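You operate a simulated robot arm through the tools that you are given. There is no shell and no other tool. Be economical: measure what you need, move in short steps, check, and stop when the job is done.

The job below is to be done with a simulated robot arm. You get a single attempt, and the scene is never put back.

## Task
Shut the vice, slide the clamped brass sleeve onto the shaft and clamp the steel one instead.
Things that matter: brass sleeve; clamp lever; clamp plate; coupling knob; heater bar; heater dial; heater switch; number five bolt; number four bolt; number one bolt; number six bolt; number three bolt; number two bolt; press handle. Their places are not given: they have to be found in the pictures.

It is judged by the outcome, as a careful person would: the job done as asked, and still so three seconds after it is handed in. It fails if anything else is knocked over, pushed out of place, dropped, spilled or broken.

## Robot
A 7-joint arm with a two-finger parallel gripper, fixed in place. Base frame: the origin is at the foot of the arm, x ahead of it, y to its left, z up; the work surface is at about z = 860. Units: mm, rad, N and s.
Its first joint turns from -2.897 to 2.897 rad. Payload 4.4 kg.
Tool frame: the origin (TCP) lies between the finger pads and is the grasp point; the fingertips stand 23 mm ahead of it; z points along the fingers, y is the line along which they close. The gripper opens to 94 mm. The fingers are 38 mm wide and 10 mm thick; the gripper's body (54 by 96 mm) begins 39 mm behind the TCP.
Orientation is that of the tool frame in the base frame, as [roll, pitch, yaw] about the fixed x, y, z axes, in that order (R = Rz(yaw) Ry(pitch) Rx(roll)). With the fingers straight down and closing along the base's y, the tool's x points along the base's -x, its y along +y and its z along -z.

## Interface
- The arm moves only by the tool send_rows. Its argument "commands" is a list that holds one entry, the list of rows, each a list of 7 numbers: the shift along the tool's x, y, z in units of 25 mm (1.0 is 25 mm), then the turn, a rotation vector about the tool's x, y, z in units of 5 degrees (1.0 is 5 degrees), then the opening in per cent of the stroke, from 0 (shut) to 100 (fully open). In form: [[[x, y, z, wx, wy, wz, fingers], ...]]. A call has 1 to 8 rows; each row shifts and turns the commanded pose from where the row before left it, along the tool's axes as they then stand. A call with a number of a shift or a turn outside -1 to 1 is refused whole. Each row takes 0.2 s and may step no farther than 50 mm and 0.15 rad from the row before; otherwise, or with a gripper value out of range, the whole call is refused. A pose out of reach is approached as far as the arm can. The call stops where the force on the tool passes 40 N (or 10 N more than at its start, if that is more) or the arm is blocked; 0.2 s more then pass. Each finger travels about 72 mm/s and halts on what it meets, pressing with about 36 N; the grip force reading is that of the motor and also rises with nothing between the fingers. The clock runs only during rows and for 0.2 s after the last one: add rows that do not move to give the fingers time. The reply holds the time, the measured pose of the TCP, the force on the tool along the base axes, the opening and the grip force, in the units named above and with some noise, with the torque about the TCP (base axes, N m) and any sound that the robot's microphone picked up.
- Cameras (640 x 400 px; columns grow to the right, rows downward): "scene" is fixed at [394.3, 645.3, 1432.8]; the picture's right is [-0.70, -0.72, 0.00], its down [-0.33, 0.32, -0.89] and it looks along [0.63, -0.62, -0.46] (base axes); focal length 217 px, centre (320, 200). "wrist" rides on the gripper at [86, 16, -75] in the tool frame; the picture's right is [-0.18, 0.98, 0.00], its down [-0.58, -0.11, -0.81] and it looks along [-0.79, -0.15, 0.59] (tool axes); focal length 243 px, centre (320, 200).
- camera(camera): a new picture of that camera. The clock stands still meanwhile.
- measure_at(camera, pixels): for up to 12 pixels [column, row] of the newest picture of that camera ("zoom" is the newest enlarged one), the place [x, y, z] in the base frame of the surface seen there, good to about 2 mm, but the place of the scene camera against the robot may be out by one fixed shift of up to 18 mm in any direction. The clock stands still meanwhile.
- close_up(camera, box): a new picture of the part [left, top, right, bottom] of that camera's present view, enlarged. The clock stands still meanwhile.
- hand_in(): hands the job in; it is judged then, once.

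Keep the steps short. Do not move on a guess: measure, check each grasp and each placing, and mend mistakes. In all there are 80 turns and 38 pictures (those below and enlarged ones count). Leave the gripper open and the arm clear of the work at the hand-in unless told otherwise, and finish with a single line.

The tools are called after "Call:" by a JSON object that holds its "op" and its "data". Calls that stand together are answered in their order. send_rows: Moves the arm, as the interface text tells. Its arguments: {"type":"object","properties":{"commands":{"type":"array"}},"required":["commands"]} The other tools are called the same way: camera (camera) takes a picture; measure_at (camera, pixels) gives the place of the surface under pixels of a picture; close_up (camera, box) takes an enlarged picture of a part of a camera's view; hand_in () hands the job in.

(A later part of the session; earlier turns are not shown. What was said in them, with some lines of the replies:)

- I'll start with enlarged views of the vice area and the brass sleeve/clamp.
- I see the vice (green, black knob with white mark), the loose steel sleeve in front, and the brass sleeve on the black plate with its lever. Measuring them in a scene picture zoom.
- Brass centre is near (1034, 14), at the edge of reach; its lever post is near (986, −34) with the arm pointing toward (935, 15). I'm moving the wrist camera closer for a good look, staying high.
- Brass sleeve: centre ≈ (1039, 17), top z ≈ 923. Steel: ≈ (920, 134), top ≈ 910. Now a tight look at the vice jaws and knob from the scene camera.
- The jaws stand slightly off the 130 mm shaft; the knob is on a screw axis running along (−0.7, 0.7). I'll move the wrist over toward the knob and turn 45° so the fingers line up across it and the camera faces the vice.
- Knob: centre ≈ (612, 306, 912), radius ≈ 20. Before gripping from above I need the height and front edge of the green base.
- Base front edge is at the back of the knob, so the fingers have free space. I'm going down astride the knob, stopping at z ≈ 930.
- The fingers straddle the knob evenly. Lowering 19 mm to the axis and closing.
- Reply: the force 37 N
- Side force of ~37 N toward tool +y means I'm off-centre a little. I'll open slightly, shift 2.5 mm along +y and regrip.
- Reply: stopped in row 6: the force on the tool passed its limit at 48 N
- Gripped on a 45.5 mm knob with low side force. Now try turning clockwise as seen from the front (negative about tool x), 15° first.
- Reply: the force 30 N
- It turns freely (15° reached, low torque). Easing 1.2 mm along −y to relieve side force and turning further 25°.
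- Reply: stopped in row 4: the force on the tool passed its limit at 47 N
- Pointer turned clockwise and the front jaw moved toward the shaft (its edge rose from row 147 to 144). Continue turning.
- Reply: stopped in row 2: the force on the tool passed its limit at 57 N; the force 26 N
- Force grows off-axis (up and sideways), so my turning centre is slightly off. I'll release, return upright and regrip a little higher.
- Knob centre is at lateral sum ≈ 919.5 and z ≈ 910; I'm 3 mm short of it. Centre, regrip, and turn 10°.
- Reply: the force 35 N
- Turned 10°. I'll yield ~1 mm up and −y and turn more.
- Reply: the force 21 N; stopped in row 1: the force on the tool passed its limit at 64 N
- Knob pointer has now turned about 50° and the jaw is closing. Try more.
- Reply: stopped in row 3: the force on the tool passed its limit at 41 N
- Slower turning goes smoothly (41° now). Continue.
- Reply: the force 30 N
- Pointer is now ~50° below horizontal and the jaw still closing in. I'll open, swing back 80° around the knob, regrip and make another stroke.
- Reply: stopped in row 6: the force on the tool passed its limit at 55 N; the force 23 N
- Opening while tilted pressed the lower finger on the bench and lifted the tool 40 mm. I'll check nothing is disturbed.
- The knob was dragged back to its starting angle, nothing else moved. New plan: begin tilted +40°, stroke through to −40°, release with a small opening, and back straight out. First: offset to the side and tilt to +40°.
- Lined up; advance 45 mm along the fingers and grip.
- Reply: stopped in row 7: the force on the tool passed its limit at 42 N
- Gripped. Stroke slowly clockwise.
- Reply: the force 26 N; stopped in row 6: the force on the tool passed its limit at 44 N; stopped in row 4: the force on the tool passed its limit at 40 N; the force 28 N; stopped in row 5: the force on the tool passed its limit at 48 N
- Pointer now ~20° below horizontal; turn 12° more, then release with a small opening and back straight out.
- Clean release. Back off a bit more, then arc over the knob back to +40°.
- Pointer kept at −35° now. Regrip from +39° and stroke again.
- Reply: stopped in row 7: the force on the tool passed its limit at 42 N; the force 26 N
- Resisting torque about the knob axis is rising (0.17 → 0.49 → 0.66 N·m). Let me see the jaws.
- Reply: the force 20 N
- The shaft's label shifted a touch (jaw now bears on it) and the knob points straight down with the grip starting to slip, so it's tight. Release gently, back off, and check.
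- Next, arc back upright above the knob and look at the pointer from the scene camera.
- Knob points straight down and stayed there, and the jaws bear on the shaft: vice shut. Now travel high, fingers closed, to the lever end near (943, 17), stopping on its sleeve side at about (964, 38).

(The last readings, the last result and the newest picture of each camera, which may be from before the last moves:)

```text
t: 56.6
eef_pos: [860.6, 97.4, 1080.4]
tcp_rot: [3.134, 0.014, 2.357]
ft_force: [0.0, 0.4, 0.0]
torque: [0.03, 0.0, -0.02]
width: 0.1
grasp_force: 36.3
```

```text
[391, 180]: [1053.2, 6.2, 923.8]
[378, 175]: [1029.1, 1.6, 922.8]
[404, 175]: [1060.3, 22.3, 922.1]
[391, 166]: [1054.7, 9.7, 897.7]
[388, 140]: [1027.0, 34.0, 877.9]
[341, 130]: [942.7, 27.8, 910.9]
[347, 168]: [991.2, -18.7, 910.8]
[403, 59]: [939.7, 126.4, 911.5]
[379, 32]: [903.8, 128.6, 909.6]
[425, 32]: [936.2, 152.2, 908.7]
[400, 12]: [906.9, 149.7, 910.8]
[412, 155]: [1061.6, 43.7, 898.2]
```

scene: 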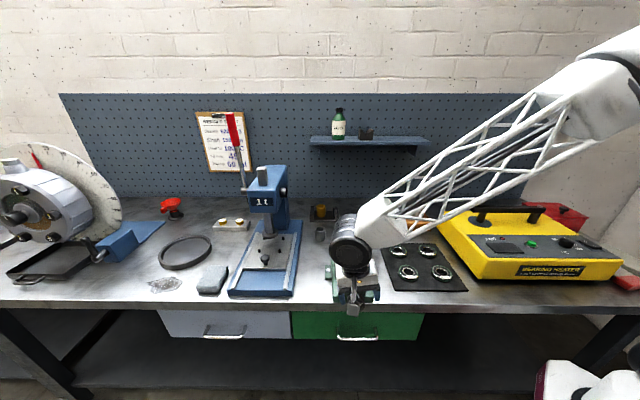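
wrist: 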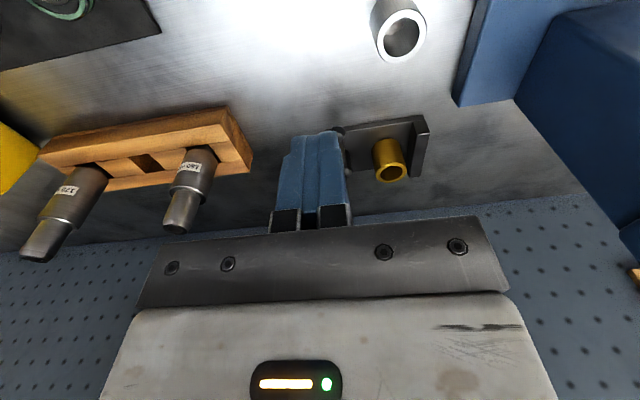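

Brass centre (1039, 17.5), steel (923, 137.5). Now go down beside the lever ball on the sleeve side.

Call:
{"op": "send_rows", "data": {"commands": [[[-0.91, 0.26, 0, 0, 0, 0, 0], [-0.91, 0.26, 0, 0, 0, 0, 0], [-0.91, 0.26, 0, 0, 0, 0, 0], [-0.91, 0.26, 0, 0, 0, 0, 0], [-0.91, 0.26, 0, 0, 0, 0, 0], [0, 0, 0.9, 0, 0, 0, 0], [0, 0, 0.9, 0, 0, 0, 0], [0, 0, 0.9, 0, 0, 0, 0]]]}}

Call:
{"op": "send_rows", "data": {"commands": [[[0, 0, 0.8, 0, 0, 0, 0], [0, 0, 0.8, 0, 0, 0, 0], [0, 0, 0.8, 0, 0, 0, 0], [0, 0, 0.8, 0, 0, 0, 0], [0, 0, 0.8, 0, 0, 0, 0]]]}}

Call:
{"op": "camera", "data": {"camera": "wrist"}}

```text
t: 58.4
eef_pos: [964.0, 43.2, 1014.4]
tcp_rot: [3.134, 0.014, 2.357]
ft_force: [0.4, -0.5, -0.3]
torque: [-0.01, 0.02, 0.03]
width: 0.3
grasp_force: 36.0
```

```text
t: 59.6
eef_pos: [967.1, 40.2, 914.2]
tcp_rot: [3.133, 0.016, 2.357]
ft_force: [-0.4, -0.4, 0.2]
torque: [0.02, 0.03, 0.0]
width: 0.0
grasp_force: 35.9
```

```text
11 pictures are left
```

wrist: 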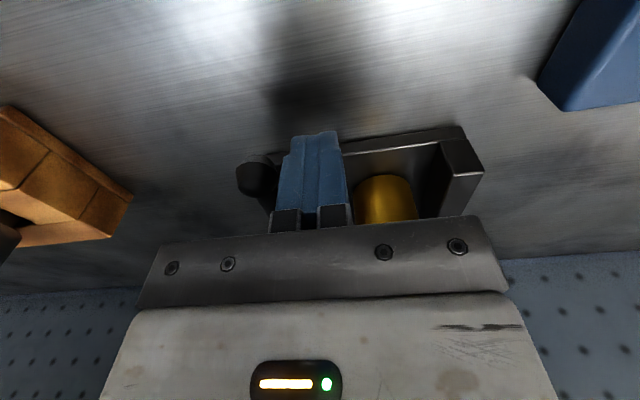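

The finger is on the sleeve side of the ball. Pushing gently away from the sleeve (tool −y), 5 mm a row.

Call:
{"op": "send_rows", "data": {"commands": [[[0, -0.25, 0, 0, 0, 0, 0], [0, -0.25, 0, 0, 0, 0, 0], [0, -0.25, 0, 0, 0, 0, 0], [0, -0.25, 0, 0, 0, 0, 0], [0, -0.25, 0, 0, 0, 0, 0], [0, -0.25, 0, 0, 0, 0, 0], [0, 0, 0, 0, 0, 0, 0]]]}}

```text
t: 61.2
eef_pos: [941.2, 16.1, 913.3]
tcp_rot: [3.136, 0.014, 2.357]
ft_force: [1.3, 1.5, 3.8]
torque: [-0.08, 0.03, 0.06]
width: 0.1
grasp_force: 36.1
```

It moves freely that way with ~2 N. Before following further, check where the wooden rack is in the last picture.

Call:
{"op": "measure_at", "data": {"camera": "wrist", "pixels": [[128, 195], [110, 225], [60, 180], [8, 112], [20, 170], [12, 232]]}}

Call:
{"op": "send_rows", "data": {"commands": [[[0, -0.25, 0, 0, 0, 0, 0], [0, -0.25, 0, 0, 0, 0, 0], [0, -0.25, 0, 0, 0, 0, 0], [0, -0.25, 0, 0, 0, 0, 0], [0, -0.25, 0, 0, 0, 0, 0]]]}}

```text
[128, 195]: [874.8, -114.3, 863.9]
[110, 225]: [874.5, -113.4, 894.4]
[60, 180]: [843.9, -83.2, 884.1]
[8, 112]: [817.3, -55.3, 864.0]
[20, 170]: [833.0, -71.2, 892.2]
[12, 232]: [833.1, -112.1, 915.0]
```

```text
t: 62.4
eef_pos: [918.4, -6.1, 912.9]
tcp_rot: [3.134, 0.012, 2.358]
ft_force: [0.1, 0.0, 0.7]
torque: [-0.02, 0.0, -0.01]
width: 0.3
grasp_force: 35.9
```

Call:
{"op": "send_rows", "data": {"commands": [[[-0.3, -0.2, 0, 0, 0, 0, 0], [-0.3, -0.2, 0, 0, 0, 0, 0], [-0.3, -0.2, 0, 0, 0, 0, 0], [-0.3, -0.1, 0, 0, 0, 0, 0], [0, 0, 0, 0, 0, 0, 0]]]}}

Call:
{"op": "camera", "data": {"camera": "wrist"}}

```text
t: 63.6
eef_pos: [926.8, -41.2, 914.8]
tcp_rot: [3.134, 0.014, 2.359]
ft_force: [0.6, 0.6, 0.1]
torque: [0.03, -0.02, 0.02]
width: 0.2
grasp_force: 35.5
```

```text
10 pictures are left
```

wrist: 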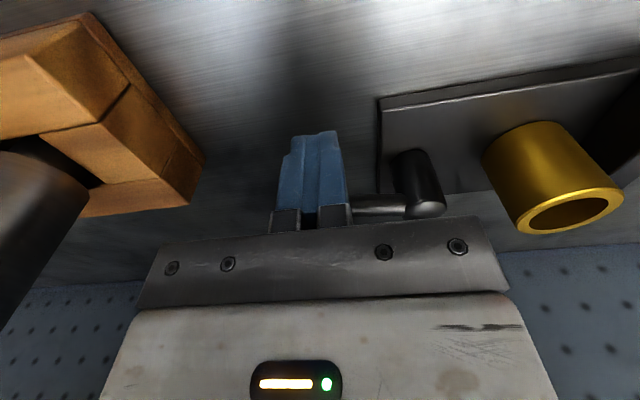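

The lever now points straight away from the sleeve (~90°). Nudge a bit farther to feel for its end stop.

Call:
{"op": "send_rows", "data": {"commands": [[[-0.25, 0, 0, 0, 0, 0, 0], [-0.25, 0, 0, 0, 0, 0, 0], [-0.25, 0, 0, 0, 0, 0, 0]]]}}

```text
t: 64.1
eef_pos: [932.5, -42.8, 917.0]
tcp_rot: [3.134, 0.014, 2.359]
ft_force: [-13.6, 16.5, 5.0]
torque: [0.03, 0.12, -0.13]
width: 0.0
grasp_force: 36.1
stopped in row 2: the force on the tool passed its limit at 56 N (the readings are from after the stop); the commanded pose is now the measured one
```

End stop reached, so the lever is fully open. Back off, rise, and turn the wrist back to straight yaw.

Call:
{"op": "send_rows", "data": {"commands": [[[0.35, 0, 0, 0, 0, 0, 0], [0, 0, -0.9, 0, 0, 0, 0], [0, 0, -0.9, 0, 0, 0, 0], [0, 0, -0.9, 0, 0, 0, 50], [0, 0, -0.9, 0, 0, -1, 100], [0, 0, -0.9, 0, 0, -1, 100], [0, 0, -0.9, 0, 0, -1, 100], [0, 0, -0.5, 0, 0, -1, 100]]]}}

Call:
{"op": "send_rows", "data": {"commands": [[[0, 0, 0, 0, 0, -1, 100], [0, 0, 0, 0, 0, -1, 100], [0, 0, 0, 0, 0, -1, 100], [0, 0, 0, 0, 0, -1, 100], [0, 0, 0, 0, 0, -1, 100], [0, 0, 0, 0, -1, 0, 100], [0, 0, 0, 0, -1, 0, 100], [0, 0, 0, 0, -1, 0, 100]]]}}

Call:
{"op": "send_rows", "data": {"commands": [[[0, 0, 0, 0, -1, 0, 100], [0, 0, 0, 0, -1, 0, 100], [0, 0, 0, 0, -1, 0, 100], [0, 0, 0, 0, 0, 0, 100]]]}}

Call:
{"op": "camera", "data": {"camera": "wrist"}}

```text
t: 65.9
eef_pos: [923.9, -38.9, 1061.6]
tcp_rot: [3.138, 0.015, 2.708]
ft_force: [0.8, 0.0, -0.5]
torque: [-0.01, -0.03, 0.04]
width: 94.0
grasp_force: 0.0
```

```text
t: 67.7
eef_pos: [923.7, -37.5, 1062.8]
tcp_rot: [-3.136, 0.277, -3.138]
ft_force: [-0.4, -0.2, 0.0]
torque: [0.03, -0.01, 0.02]
width: 93.8
grasp_force: 0.1
```

```text
t: 68.7
eef_pos: [924.5, -37.4, 1063.1]
tcp_rot: [-3.136, 0.539, -3.136]
ft_force: [0.3, 0.0, 0.1]
torque: [0.02, -0.02, -0.01]
width: 94.1
grasp_force: 0.1
```

```text
9 pictures are left
```

wrist: 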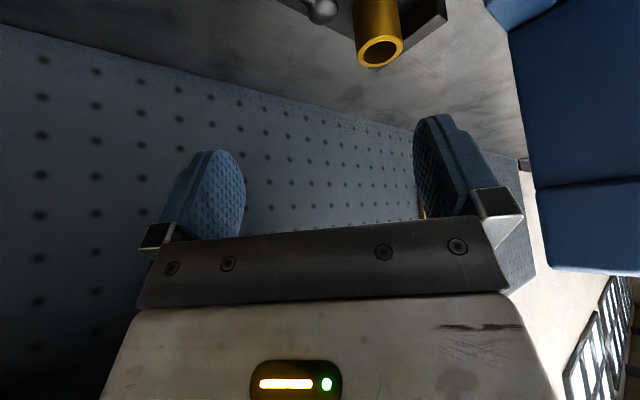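

Call:
{"op": "measure_at", "data": {"camera": "wrist", "pixels": [[377, 67], [357, 56], [403, 46], [383, 36], [370, 39], [378, 20]]}}

```text
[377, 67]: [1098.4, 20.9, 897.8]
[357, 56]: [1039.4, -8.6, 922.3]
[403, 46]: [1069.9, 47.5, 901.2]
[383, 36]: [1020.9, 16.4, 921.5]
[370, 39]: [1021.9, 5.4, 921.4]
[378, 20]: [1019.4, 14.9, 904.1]
```

Brass near rim at x ≈ 1020, top z ≈ 922. Line up behind it on the approach line with 60 % opening (to clear the stop block).

Call:
{"op": "send_rows", "data": {"commands": [[[-0.25, 0.55, 0.917, 0, 0, 0, 60], [-0.25, 0.55, 0.917, 0, 0, 0, 60], [-0.25, 0.55, 0.917, 0, 0, 0, 60], [-0.25, 0.55, 0.917, 0, 0, 0, 60], [0, 0, 0, 0, 0, 0, 60]]]}}

Call:
{"op": "camera", "data": {"camera": "wrist"}}

```text
t: 69.9
eef_pos: [993.1, 18.3, 996.0]
tcp_rot: [-3.137, 0.539, -3.138]
ft_force: [-0.6, 0.2, 0.8]
torque: [-0.02, 0.01, 0.02]
width: 56.4
grasp_force: 0.2
```

```text
8 pictures are left
```

wrist: 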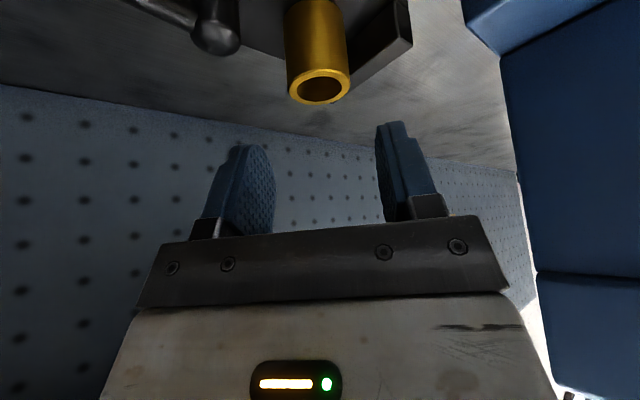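

Call:
{"op": "measure_at", "data": {"camera": "wrist", "pixels": [[288, 88], [349, 82], [320, 72], [322, 103], [352, 72], [411, 40], [392, 10], [375, 20]]}}

```text
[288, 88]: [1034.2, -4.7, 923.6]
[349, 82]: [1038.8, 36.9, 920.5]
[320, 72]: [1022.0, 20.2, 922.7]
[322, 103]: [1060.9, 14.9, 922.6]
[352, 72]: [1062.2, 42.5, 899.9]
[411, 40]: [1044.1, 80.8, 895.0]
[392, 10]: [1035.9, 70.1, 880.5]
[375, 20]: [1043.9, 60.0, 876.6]
```

Sleeve centre (1040, 17), stop face confirmed beyond the fingers' path. Advance 89 mm and grip.

Call:
{"op": "send_rows", "data": {"commands": [[[-0.01, -0.01, 0.714, 0, 0, 0, 60], [-0.01, -0.01, 0.714, 0, 0, 0, 60], [-0.01, -0.01, 0.714, 0, 0, 0, 60], [-0.01, -0.01, 0.714, 0, 0, 0, 60], [-0.01, -0.01, 0.714, 0, 0, 0, 60], [0, 0, 0, 0, 0, 0, 60]]]}}

Call:
{"op": "send_rows", "data": {"commands": [[[0, 0, 0, 0, 0, 0, 35], [0, 0, 0, 0, 0, 0, 30], [0, 0, 0, 0, 0, 0, 30], [0, 0, 0, 0, 0, 0, 30]]]}}

```text
t: 71.3
eef_pos: [1039.9, 17.4, 921.0]
tcp_rot: [-3.137, 0.54, -3.137]
ft_force: [-0.7, -0.7, 0.6]
torque: [0.02, -0.01, 0.02]
width: 56.2
grasp_force: 0.0
```

```text
t: 72.3
eef_pos: [1040.0, 17.3, 921.8]
tcp_rot: [-3.137, 0.539, -3.137]
ft_force: [1.3, 0.4, -0.2]
torque: [0.05, -0.04, -0.04]
width: 43.4
grasp_force: 35.9
```

Held at 43 mm width. Lift straight up: 10 mm first to feel for resistance.

Call:
{"op": "send_rows", "data": {"commands": [[[-0.103, 0, -0.172, 0, 0, 0, 30], [-0.103, 0, -0.172, 0, 0, 0, 30], [0, 0, 0, 0, 0, 0, 30]]]}}

```text
t: 73.1
eef_pos: [1039.5, 17.9, 930.4]
tcp_rot: [-3.136, 0.539, -3.134]
ft_force: [-0.1, -0.1, -3.2]
torque: [0.04, -0.01, 0.0]
width: 43.2
grasp_force: 35.3
```

It comes up freely (~3 N weight). Continue up and back.

Call:
{"op": "send_rows", "data": {"commands": [[[-0.513, 0, -0.858, 0, 0, 0, 30], [-0.513, 0, -0.858, 0, 0, 0, 30], [-0.513, 0, -0.858, 0, 0, 0, 30], [0.207, 0, -0.823, 0, 0, 0, 30], [0.207, 0, -0.823, 0, 0, 0, 30], [0.207, 0, -0.823, 0, 0, 0, 30], [0.207, 0, -0.823, 0, 0, 0, 30], [0.207, 0, -0.823, 0, 0, 0, 30]]]}}

Call:
{"op": "close_up", "data": {"camera": "scene", "box": [332, 228, 372, 268]}}

Call:
{"op": "measure_at", "data": {"camera": "zoom", "pixels": [[308, 76], [308, 130], [255, 100], [360, 100], [308, 70], [308, 180], [240, 200], [300, 230], [380, 200], [300, 280], [270, 130], [350, 130]]}}

```text
t: 74.9
eef_pos: [964.2, 16.6, 1081.0]
tcp_rot: [-3.135, 0.54, -3.137]
ft_force: [-0.2, -0.6, -3.9]
torque: [0.0, 0.0, -0.01]
width: 43.2
grasp_force: 36.0
```

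```text
10.00 times, centred on (352, 248) of scene
```

zoom: 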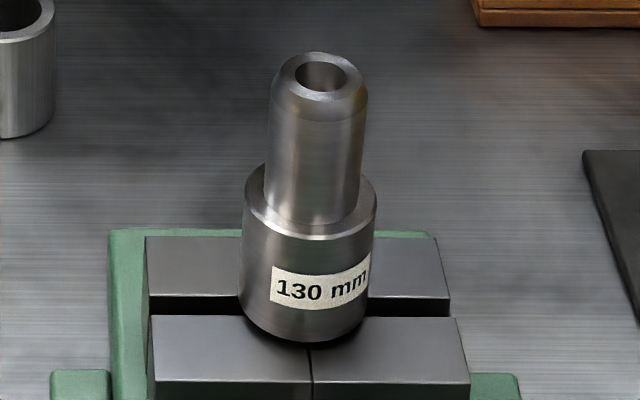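

```text
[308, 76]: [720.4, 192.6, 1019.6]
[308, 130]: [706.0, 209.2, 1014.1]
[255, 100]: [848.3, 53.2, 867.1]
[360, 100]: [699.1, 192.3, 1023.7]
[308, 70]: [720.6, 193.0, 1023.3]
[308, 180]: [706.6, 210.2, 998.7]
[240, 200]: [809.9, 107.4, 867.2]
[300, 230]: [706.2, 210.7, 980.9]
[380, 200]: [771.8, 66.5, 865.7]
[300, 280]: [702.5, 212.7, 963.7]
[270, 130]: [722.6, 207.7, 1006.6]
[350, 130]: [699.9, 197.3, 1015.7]
```

Shaft upper part ≈ 29 mm dia, axis ≈ (718, 201), top z ≈ 1018, with a chamfered end. Carry the sleeve above it with ~30 mm clearance.

Call:
{"op": "send_rows", "data": {"commands": [[[0.742, 0.672, -0.504, 0, 0, 0, 30], [0.742, 0.672, -0.504, 0, 0, 0, 30], [0.742, 0.672, -0.504, 0, 0, 0, 30], [0.742, 0.672, -0.504, 0, 0, 0, 30], [0.742, 0.672, -0.504, 0, 0, 0, 30], [0.742, 0.672, -0.504, 0, 0, 0, 30], [0.742, 0.672, -0.504, 0, 0, 0, 30], [0.742, 0.672, -0.504, 0, 0, 0, 30]]]}}

Call:
{"op": "send_rows", "data": {"commands": [[[0.742, 0.672, -0.504, 0, 0, 0, 30], [0.742, 0.672, -0.504, 0, 0, 0, 30], [0.742, 0.672, -0.504, 0, 0, 0, 30], [0, 0, 0, 0, 0, 0, 30]]]}}

Call:
{"op": "close_up", "data": {"camera": "scene", "box": [328, 204, 378, 264]}}

Call:
{"op": "camera", "data": {"camera": "wrist"}}

```text
t: 76.7
eef_pos: [782.9, 151.2, 1089.9]
tcp_rot: [-3.136, 0.539, -3.136]
ft_force: [0.2, -0.1, -3.0]
torque: [-0.05, 0.0, 0.01]
width: 43.2
grasp_force: 35.9
```

```text
t: 77.7
eef_pos: [715.6, 201.0, 1092.4]
tcp_rot: [-3.135, 0.539, -3.137]
ft_force: [-0.5, 1.0, -2.8]
torque: [0.01, 0.02, 0.03]
width: 43.4
grasp_force: 36.3
```

```text
6.67 times, centred on (353, 234) of scene
```

zoom: 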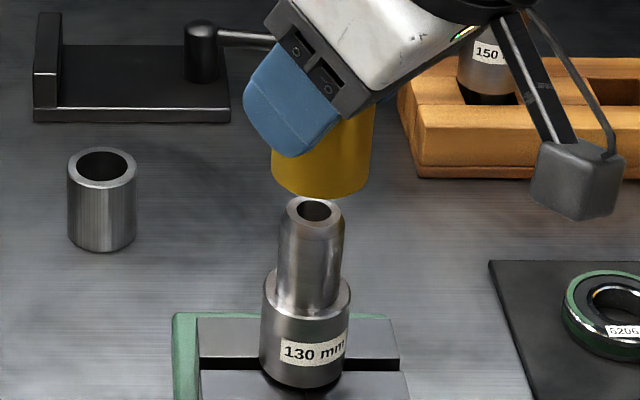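

```text
5 pictures are left
```

wrist: 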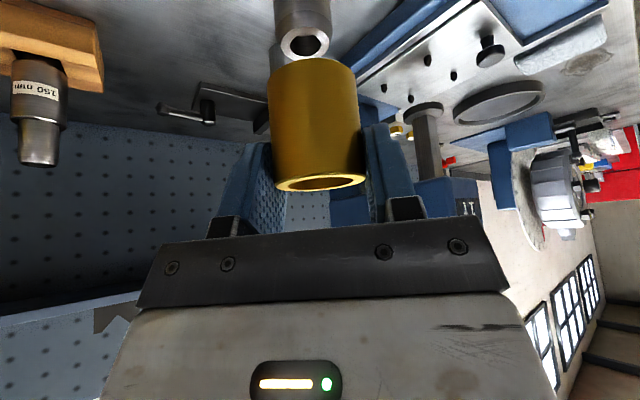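

Call:
{"op": "measure_at", "data": {"camera": "wrist", "pixels": [[303, 57], [283, 45], [327, 40], [303, 28], [303, 15], [281, 15], [327, 15], [315, 90], [272, 90], [357, 90], [320, 140], [312, 62]]}}

Call:
{"op": "measure_at", "data": {"camera": "zoom", "pixels": [[320, 190], [278, 178], [362, 178], [300, 175], [345, 165], [310, 250], [284, 250], [340, 250], [310, 270], [310, 230], [320, 170]]}}

```text
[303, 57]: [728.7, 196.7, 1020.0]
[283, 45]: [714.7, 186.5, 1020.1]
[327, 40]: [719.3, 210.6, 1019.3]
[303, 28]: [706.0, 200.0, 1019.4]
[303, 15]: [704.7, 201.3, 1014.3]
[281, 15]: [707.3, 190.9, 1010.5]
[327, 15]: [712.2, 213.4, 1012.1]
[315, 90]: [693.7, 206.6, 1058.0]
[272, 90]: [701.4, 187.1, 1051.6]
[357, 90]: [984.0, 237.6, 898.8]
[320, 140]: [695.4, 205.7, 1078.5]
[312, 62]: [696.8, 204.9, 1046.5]
```

```text
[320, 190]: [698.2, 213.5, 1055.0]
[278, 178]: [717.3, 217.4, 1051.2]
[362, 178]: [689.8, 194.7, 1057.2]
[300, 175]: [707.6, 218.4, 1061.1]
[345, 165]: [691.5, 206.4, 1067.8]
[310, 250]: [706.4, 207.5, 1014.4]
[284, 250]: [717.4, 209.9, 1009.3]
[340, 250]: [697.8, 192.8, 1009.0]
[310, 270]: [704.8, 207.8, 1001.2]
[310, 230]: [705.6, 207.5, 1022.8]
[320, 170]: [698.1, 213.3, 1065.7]
```

Combining both views: the shaft axis is +2.8 mm in x and −1.4 mm in y from the sleeve. Correct this and lower slowly to just over/into the chamfer.

Call:
{"op": "send_rows", "data": {"commands": [[[-0.096, -0.056, 0.057, 0, 0, 0, 30], [0.103, 0, 0.172, 0, 0, 0, 30], [0.103, 0, 0.172, 0, 0, 0, 30], [0.103, 0, 0.172, 0, 0, 0, 30], [0.103, 0, 0.172, 0, 0, 0, 30], [0, 0, 0, 0, 0, 0, 30]]]}}

Call:
{"op": "send_rows", "data": {"commands": [[[0.062, 0, 0.103, 0, 0, 0, 30], [0.062, 0, 0.103, 0, 0, 0, 30], [0.062, 0, 0.103, 0, 0, 0, 30], [0.062, 0, 0.103, 0, 0, 0, 30], [0, 0, 0, 0, 0, 0, 30]]]}}

```text
t: 79.1
eef_pos: [719.0, 201.2, 1074.1]
tcp_rot: [-3.137, 0.54, -3.136]
ft_force: [-0.3, -0.8, -3.4]
torque: [-0.06, -0.01, -0.02]
width: 43.3
grasp_force: 36.0
```

```text
t: 80.3
eef_pos: [719.0, 199.6, 1062.0]
tcp_rot: [-3.136, 0.539, -3.136]
ft_force: [-0.1, 0.5, -2.1]
torque: [0.01, 0.01, -0.02]
width: 43.5
grasp_force: 35.9
```

Sleeve bottom is already ~6 mm past the shaft's top with no force: it has entered. Continue down.

Call:
{"op": "send_rows", "data": {"commands": [[[0.062, 0, 0.103, 0, 0, 0, 30], [0.062, 0, 0.103, 0, 0, 0, 30], [0.062, 0, 0.103, 0, 0, 0, 30], [0.062, 0, 0.103, 0, 0, 0, 30], [0.062, 0, 0.103, 0, 0, 0, 30], [0.062, 0, 0.103, 0, 0, 0, 30], [0, 0, 0, 0, 0, 0, 30]]]}}

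Call:
{"op": "send_rows", "data": {"commands": [[[0.062, 0, 0.103, 0, 0, 0, 30], [0.062, 0, 0.103, 0, 0, 0, 30], [0.062, 0, 0.103, 0, 0, 0, 30], [0.062, 0, 0.103, 0, 0, 0, 30], [0.031, 0, 0.052, 0, 0, 0, 30], [0.031, 0, 0.052, 0, 0, 0, 30], [0.031, 0, 0.052, 0, 0, 0, 30], [0.031, 0, 0.052, 0, 0, 0, 30]]]}}

```text
t: 81.9
eef_pos: [718.8, 199.4, 1043.8]
tcp_rot: [-3.134, 0.539, -3.135]
ft_force: [-0.5, 0.3, -3.4]
torque: [0.03, 0.04, 0.0]
width: 43.2
grasp_force: 35.9
```

```text
t: 83.7
eef_pos: [719.0, 200.8, 1024.5]
tcp_rot: [-3.136, 0.539, -3.137]
ft_force: [-0.3, -0.2, -3.0]
torque: [0.02, -0.02, 0.0]
width: 43.0
grasp_force: 36.2
```

Almost at the shoulder; continue in 1 mm steps until it seats.

Call:
{"op": "send_rows", "data": {"commands": [[[0.021, 0, 0.034, 0, 0, 0, 30], [0.021, 0, 0.034, 0, 0, 0, 30], [0.021, 0, 0.034, 0, 0, 0, 30], [0.021, 0, 0.034, 0, 0, 0, 30], [0, 0, 0, 0, 0, 0, 30]]]}}

```text
t: 84.9
eef_pos: [717.9, 199.5, 1023.2]
tcp_rot: [-3.137, 0.542, -3.137]
ft_force: [-10.0, 0.0, 20.8]
torque: [0.13, 0.74, 0.16]
width: 43.6
grasp_force: 36.3
```

Seated (20 N upward at z ≈ 1023). Release slowly and back off along the fingers.

Call:
{"op": "send_rows", "data": {"commands": [[[-0.021, 0, -0.034, 0, 0, 0, 45], [0, 0, 0, 0, 0, 0, 65], [0, 0, 0, 0, 0, 0, 70], [0, 0, -0.8, 0, 0, 0, 70], [0, 0, -0.8, 0, 0, 0, 70], [0, 0, -0.8, 0, 0, 0, 70], [0, 0, -0.8, 0, 0, 0, 70], [0, 0, -0.8, 0, 0, 0, 70]]]}}

Call:
{"op": "camera", "data": {"camera": "wrist"}}

```text
t: 86.7
eef_pos: [666.7, 198.6, 1107.0]
tcp_rot: [-3.135, 0.537, -3.136]
ft_force: [-0.9, 0.4, 0.8]
torque: [-0.05, -0.01, 0.01]
width: 65.8
grasp_force: 0.0
```

```text
4 pictures are left
```

wrist: 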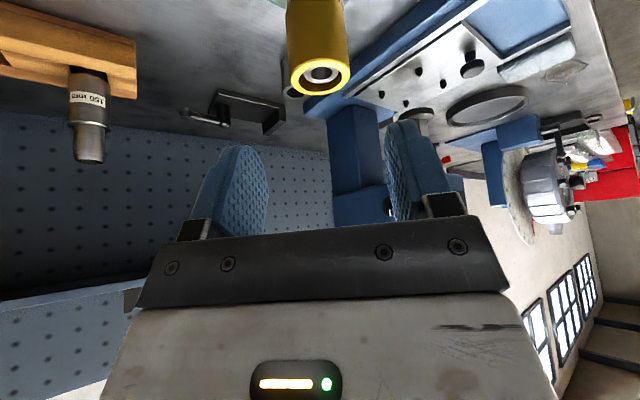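

Brass sits on the shaft. Now travel level over to the steel sleeve at (923, 137.5), then down to its approach line.

Call:
{"op": "send_rows", "data": {"commands": [[[-0.803, -0.272, 0.48, 0, 0, 0, 65], [-0.803, -0.272, 0.48, 0, 0, 0, 65], [-0.803, -0.272, 0.48, 0, 0, 0, 65], [-0.803, -0.272, 0.48, 0, 0, 0, 65], [-0.803, -0.272, 0.48, 0, 0, 0, 65], [-0.803, -0.272, 0.48, 0, 0, 0, 65], [-0.803, -0.272, 0.48, 0, 0, 0, 65], [-0.803, -0.272, 0.48, 0, 0, 0, 65]]]}}

Call:
{"op": "send_rows", "data": {"commands": [[[-0.803, -0.272, 0.48, 0, 0, 0, 65], [0.41, 0, 0.686, 0, 0, 0, 65], [0.41, 0, 0.686, 0, 0, 0, 65], [0.41, 0, 0.686, 0, 0, 0, 65], [0.41, 0, 0.686, 0, 0, 0, 65], [0.41, 0, 0.686, 0, 0, 0, 65], [0.41, 0, 0.686, 0, 0, 0, 65], [0, 0, 0, 0, 0, 0, 65]]]}}

Call:
{"op": "camera", "data": {"camera": "wrist"}}

```text
t: 88.5
eef_pos: [856.6, 144.8, 1108.1]
tcp_rot: [-3.137, 0.54, -3.136]
ft_force: [0.9, -0.2, 1.1]
torque: [0.01, -0.03, 0.01]
width: 61.2
grasp_force: 0.2
```

```text
t: 90.3
eef_pos: [878.2, 137.4, 988.8]
tcp_rot: [-3.137, 0.54, -3.137]
ft_force: [-0.2, -0.1, 0.3]
torque: [0.02, 0.01, -0.01]
width: 61.3
grasp_force: 0.0
```

```text
3 pictures are left
```

wrist: 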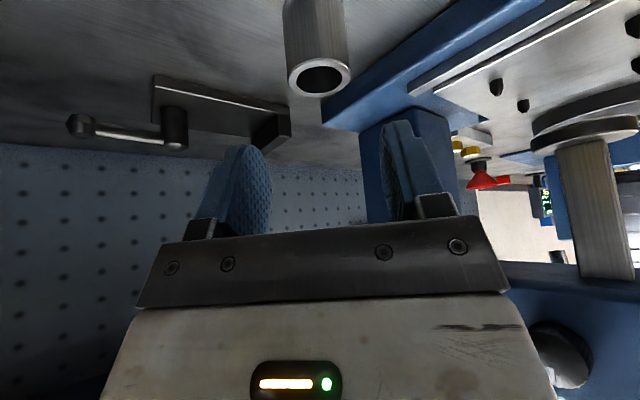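

Call:
{"op": "measure_at", "data": {"camera": "wrist", "pixels": [[320, 62], [321, 94], [290, 78], [349, 72], [330, 105], [366, 122], [400, 120], [82, 125], [172, 115], [172, 140], [258, 140]]}}

```text
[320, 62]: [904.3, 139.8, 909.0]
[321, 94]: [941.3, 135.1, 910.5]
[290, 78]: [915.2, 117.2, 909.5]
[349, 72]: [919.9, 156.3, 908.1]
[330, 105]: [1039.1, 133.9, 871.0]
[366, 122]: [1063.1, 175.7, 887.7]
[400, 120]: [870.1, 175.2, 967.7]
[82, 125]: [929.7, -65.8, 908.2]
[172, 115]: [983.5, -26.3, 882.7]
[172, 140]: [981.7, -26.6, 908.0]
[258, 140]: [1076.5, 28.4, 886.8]
```

Steel centre (923, 137). Advance 92 mm and grip.

Call:
{"op": "send_rows", "data": {"commands": [[[0.024, 0, 0.738, 0, 0, 0, 65], [0.024, 0, 0.738, 0, 0, 0, 65], [0.024, 0, 0.738, 0, 0, 0, 65], [0.024, 0, 0.738, 0, 0, 0, 65], [0.024, 0, 0.738, 0, 0, 0, 65], [0, 0, 0, 0, 0, 0, 65]]]}}

Call:
{"op": "send_rows", "data": {"commands": [[[0, 0, 0, 0, 0, 0, 40], [0, 0, 0, 0, 0, 0, 30], [0, 0, 0, 0, 0, 0, 30], [0, 0, 0, 0, 0, 0, 30], [-0.103, 0, -0.172, 0, 0, 0, 30], [-0.103, 0, -0.172, 0, 0, 0, 30], [0, 0, 0, 0, 0, 0, 30]]]}}

```text
t: 91.7
eef_pos: [922.6, 138.0, 907.8]
tcp_rot: [-3.135, 0.54, -3.135]
ft_force: [-0.5, -0.2, 0.1]
torque: [0.01, 0.02, -0.02]
width: 61.1
grasp_force: 0.0
```

```text
t: 93.3
eef_pos: [921.8, 138.8, 918.1]
tcp_rot: [-3.138, 0.539, -3.136]
ft_force: [0.0, -0.2, -2.3]
torque: [0.02, -0.03, 0.0]
width: 43.6
grasp_force: 36.4
```

Held and lifted. Raise 50 mm more and carry over the plate to (1040, 17).

Call:
{"op": "send_rows", "data": {"commands": [[[-0.513, 0, -0.858, 0, 0, 0, 30], [-0.513, 0, -0.858, 0, 0, 0, 30], [-0.676, -0.81, 0.404, 0, 0, 0, 30], [-0.676, -0.81, 0.404, 0, 0, 0, 30], [-0.676, -0.81, 0.404, 0, 0, 0, 30], [-0.676, -0.81, 0.404, 0, 0, 0, 30], [-0.676, -0.81, 0.404, 0, 0, 0, 30], [-0.676, -0.81, 0.404, 0, 0, 0, 30]]]}}

Call:
{"op": "send_rows", "data": {"commands": [[[0, 0, 0, 0, 0, 0, 30]]]}}

```text
t: 95.1
eef_pos: [1041.4, 18.6, 969.5]
tcp_rot: [-3.137, 0.539, -3.137]
ft_force: [-0.1, 0.2, -3.3]
torque: [0.05, 0.0, 0.01]
width: 43.3
grasp_force: 36.0
```

```text
t: 95.5
eef_pos: [1041.6, 19.0, 967.9]
tcp_rot: [-3.138, 0.539, -3.136]
ft_force: [0.2, -0.8, -2.7]
torque: [0.0, -0.03, 0.0]
width: 43.3
grasp_force: 35.8
```

Adjust −1.5 mm in x and y and lower to just above the plate.

Call:
{"op": "send_rows", "data": {"commands": [[[0.256, -0.06, 0.312, 0, 0, 0, 30], [0.205, 0, 0.343, 0, 0, 0, 30], [0.205, 0, 0.343, 0, 0, 0, 30], [0.205, 0, 0.343, 0, 0, 0, 30], [0, 0, 0, 0, 0, 0, 30]]]}}

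Call:
{"op": "send_rows", "data": {"commands": [[[0.021, 0, 0.034, 0, 0, 0, 30], [0.021, 0, 0.034, 0, 0, 0, 30], [0.021, 0, 0.034, 0, 0, 0, 30], [0.021, 0, 0.034, 0, 0, 0, 30], [0.021, 0, 0.034, 0, 0, 0, 30], [0.021, 0, 0.034, 0, 0, 0, 30], [0, 0, 0, 0, 0, 0, 30]]]}}

```text
t: 96.7
eef_pos: [1041.2, 16.2, 929.6]
tcp_rot: [-3.137, 0.539, -3.137]
ft_force: [0.3, -0.1, -3.3]
torque: [-0.01, -0.03, 0.03]
width: 43.4
grasp_force: 36.6
```

```text
t: 98.3
eef_pos: [1041.8, 15.5, 922.6]
tcp_rot: [-3.137, 0.538, -3.136]
ft_force: [0.6, 0.0, -2.3]
torque: [0.01, -0.02, 0.01]
width: 43.5
grasp_force: 36.5
```

Call:
{"op": "send_rows", "data": {"commands": [[[0.021, 0.03, 0.034, 0, 0, 0, 30], [0.021, 0.03, 0.034, 0, 0, 0, 30], [0.021, 0, 0.034, 0, 0, 0, 30], [0, 0, 0, 0, 0, 0, 30]]]}}

```text
t: 99.3
eef_pos: [1041.1, 17.6, 918.5]
tcp_rot: [-3.135, 0.54, -3.137]
ft_force: [-1.8, 1.4, 4.1]
torque: [0.21, 0.12, 0.0]
width: 43.2
grasp_force: 35.6
```

Touching the plate (force went from −3 to +4 N). Release with small opening and retreat along the fingers.

Call:
{"op": "send_rows", "data": {"commands": [[[0, 0, 0, 0, 0, 0, 50], [0, 0, 0, 0, 0, 0, 60], [0, 0, 0, 0, 0, 0, 60], [0, 0, -0.8, 0, 0, 0, 60], [0, 0, -0.9, 0, 0, 0, 60], [0, 0, -0.9, 0, 0, 0, 60], [0, 0, -0.9, 0, 0, 0, 60], [0, 0, -0.9, 0, 0, 0, 60]]]}}

Call:
{"op": "camera", "data": {"camera": "wrist"}}

```text
t: 101.1
eef_pos: [983.4, 18.1, 1012.1]
tcp_rot: [-3.136, 0.538, -3.137]
ft_force: [0.6, -0.2, -1.3]
torque: [-0.03, -0.04, -0.01]
width: 56.3
grasp_force: 0.0
```

```text
2 pictures are left
```

wrist: 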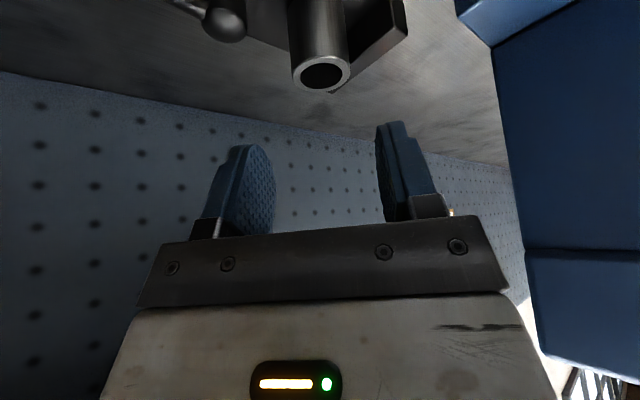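

Steel sleeve stands in place. Now straighten the tool and shift toward −y (high), then yaw 45° as I had for the lever.

Call:
{"op": "send_rows", "data": {"commands": [[[0, -0.75, 0, 0, 1, 0, 30], [0, -0.75, 0, 0, 1, 0, 0], [0, -0.75, 0, 0, 1, 0, 0], [0, -0.75, 0, 0, 1, 0, 0], [0, -0.75, 0, 0, 1, 0, 0], [0, -0.75, 0, 0, 1, 0, 0], [0, 0, 0, 0, 0.17, 0, 0], [0, 0, 0, 0, 0, 1, 0]]]}}

Call:
{"op": "send_rows", "data": {"commands": [[[0, 0, 0, 0, 0, 1, 0], [0, 0, 0, 0, 0, 1, 0], [0, 0, 0, 0, 0, 1, 0], [0, 0, 0, 0, 0, 1, 0], [0, 0, 0, 0, 0, 1, 0], [0, 0, 0, 0, 0, 1, 0], [0, 0, 0, 0, 0, 1, 0], [0, 0, 0, 0, 0, 1, 0]]]}}

```text
t: 102.9
eef_pos: [980.2, -94.0, 1014.2]
tcp_rot: [-3.136, 0.0, 3.058]
ft_force: [-0.1, 0.5, 0.5]
torque: [0.0, 0.02, -0.01]
width: 0.1
grasp_force: 36.0
```

```text
t: 104.7
eef_pos: [980.8, -92.3, 1013.8]
tcp_rot: [-3.139, 0.002, 2.361]
ft_force: [-0.9, 0.0, -0.2]
torque: [0.03, 0.03, -0.01]
width: 0.0
grasp_force: 36.3
```

Now move to the far side of the lever ball and go down to lever height.

Call:
{"op": "send_rows", "data": {"commands": [[[0.27, -0.41, 0, 0, 0, 0, 0], [0, 0, 0.79, 0, 0, 0, 0], [0, 0, 0.79, 0, 0, 0, 0], [0, 0, 0.79, 0, 0, 0, 0], [0, 0, 0.79, 0, 0, 0, 0], [0, 0, 0.79, 0, 0, 0, 0], [0, 0, 0, 0, 0, 0, 0]]]}}

Call:
{"op": "camera", "data": {"camera": "wrist"}}

```text
t: 106.3
eef_pos: [973.8, -97.9, 914.5]
tcp_rot: [-3.136, 0.003, 2.358]
ft_force: [0.1, -0.9, 0.1]
torque: [0.0, -0.02, 0.01]
width: 0.0
grasp_force: 35.4
```

```text
1 pictures are left
```

wrist: 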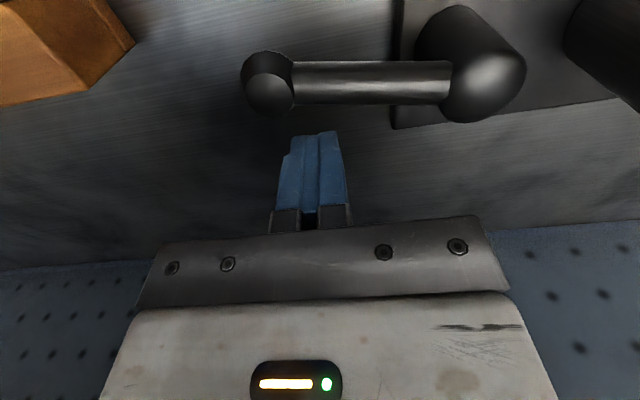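

Call:
{"op": "measure_at", "data": {"camera": "wrist", "pixels": [[268, 92], [370, 82], [490, 75], [320, 82]]}}

Call:
{"op": "send_rows", "data": {"commands": [[[0.25, 0, 0, 0, 0, 0, 0], [0.25, 0, 0, 0, 0, 0, 0], [0.25, 0, 0, 0, 0, 0, 0], [0.25, 0, 0, 0, 0, 0, 0], [0.25, 0, 0, 0, 0, 0, 0], [0.25, 0, 0, 0, 0, 0, 0], [0.25, 0, 0, 0, 0, 0, 0]]]}}

```text
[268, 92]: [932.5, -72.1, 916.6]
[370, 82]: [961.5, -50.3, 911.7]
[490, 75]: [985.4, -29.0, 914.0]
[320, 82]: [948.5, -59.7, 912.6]
```

```text
t: 107.9
eef_pos: [940.9, -66.8, 916.1]
tcp_rot: [-3.141, 0.004, 2.36]
ft_force: [0.7, -0.7, 0.5]
torque: [-0.03, -0.01, 0.02]
width: 0.2
grasp_force: 36.4
```

The lever is following freely. Continue around the arc.

Call:
{"op": "send_rows", "data": {"commands": [[[0.26, 0.176, 0, 0, 0, 0, 0], [0.26, 0.176, 0, 0, 0, 0, 0], [0.26, 0.176, 0, 0, 0, 0, 0], [0.26, 0.176, 0, 0, 0, 0, 0], [0.26, 0.176, 0, 0, 0, 0, 0]]]}}

Call:
{"op": "send_rows", "data": {"commands": [[[0.096, 0.176, 0, 0, 0, 0, 0], [0.096, 0.176, 0, 0, 0, 0, 0], [0.096, 0.176, 0, 0, 0, 0, 0], [0.096, 0.176, 0, 0, 0, 0, 0], [0, 0.1, 0, 0, 0, 0, 0], [0, 0.1, 0, 0, 0, 0, 0]]]}}

```text
t: 109.1
eef_pos: [933.2, -28.3, 914.2]
tcp_rot: [-3.137, 0.003, 2.359]
ft_force: [0.3, -0.1, -0.4]
torque: [-0.01, 0.0, -0.02]
width: 0.0
grasp_force: 35.8
```

```text
t: 110.5
eef_pos: [942.0, -8.5, 915.2]
tcp_rot: [-3.134, 0.002, 2.358]
ft_force: [-22.5, -11.4, 10.2]
torque: [0.21, 0.07, 0.53]
width: 0.2
grasp_force: 36.2
stopped in row 6: the force on the tool passed its limit at 44 N (the readings are from after the stop); the commanded pose is now the measured one
```

44 N resistance at the lever's original position: clamp end stop reached. Back off the lever, rise, open the gripper.

Call:
{"op": "send_rows", "data": {"commands": [[[0, -0.4, 0, 0, 0, 0, 0], [0, 0, -0.9, 0, 0, 0, 0], [0, 0, -0.9, 0, 0, 0, 0], [0, 0, -0.9, 0, 0, 0, 0], [0, 0, -0.95, 0, 0, 0, 50], [0, 0, -0.95, 0, 0, 0, 100], [0, 0, -0.95, 0, 0, 0, 100], [0, 0, -0.95, 0, 0, 0, 100]]]}}

Call:
{"op": "send_rows", "data": {"commands": [[[0.3, -0.7, -0.7, 0, 0, 0, 100], [0.3, -0.7, -0.7, 0, 0, 0, 100], [0.3, -0.7, -0.7, 0, 0, 0, 100], [0.3, -0.7, -0.7, 0, 0, 0, 100], [0, 0, 0, 0, 0, 0, 100]]]}}

Call:
{"op": "close_up", "data": {"camera": "scene", "box": [290, 190, 390, 320]}}

```text
t: 112.3
eef_pos: [937.4, -13.8, 1075.2]
tcp_rot: [-3.136, 0.001, 2.358]
ft_force: [0.8, 0.9, 0.0]
torque: [0.0, 0.01, 0.03]
width: 93.9
grasp_force: 0.0
```

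```text
t: 113.5
eef_pos: [864.3, -40.7, 1146.9]
tcp_rot: [-3.136, 0.003, 2.359]
ft_force: [-0.7, 0.5, -0.7]
torque: [-0.03, -0.01, -0.01]
width: 93.8
grasp_force: 0.1
```

```text
3.08 times, centred on (340, 255) of scene
```

zoom: 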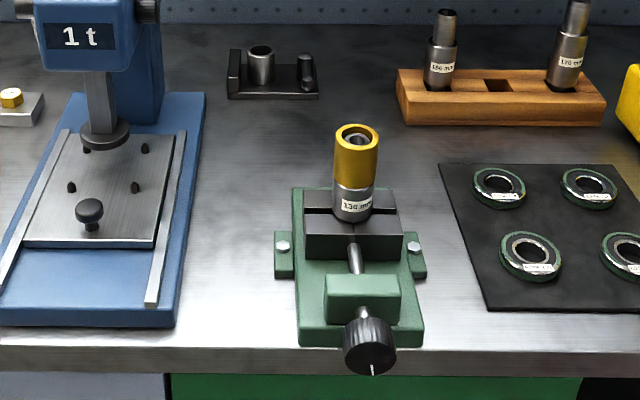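

Everything matches the task: the brass sleeve is on the shaft, the steel one is under the lever in its original clamped position, the vice knob is still tight, and nothing else has moved. The gripper is open and the arm is clear, so I'm handing in.

Call:
{"op": "hand_in", "data": {}}

```text
The job is handed in.
```

The vice is shut, the brass sleeve is on the shaft, and the steel sleeve is clamped in its place.
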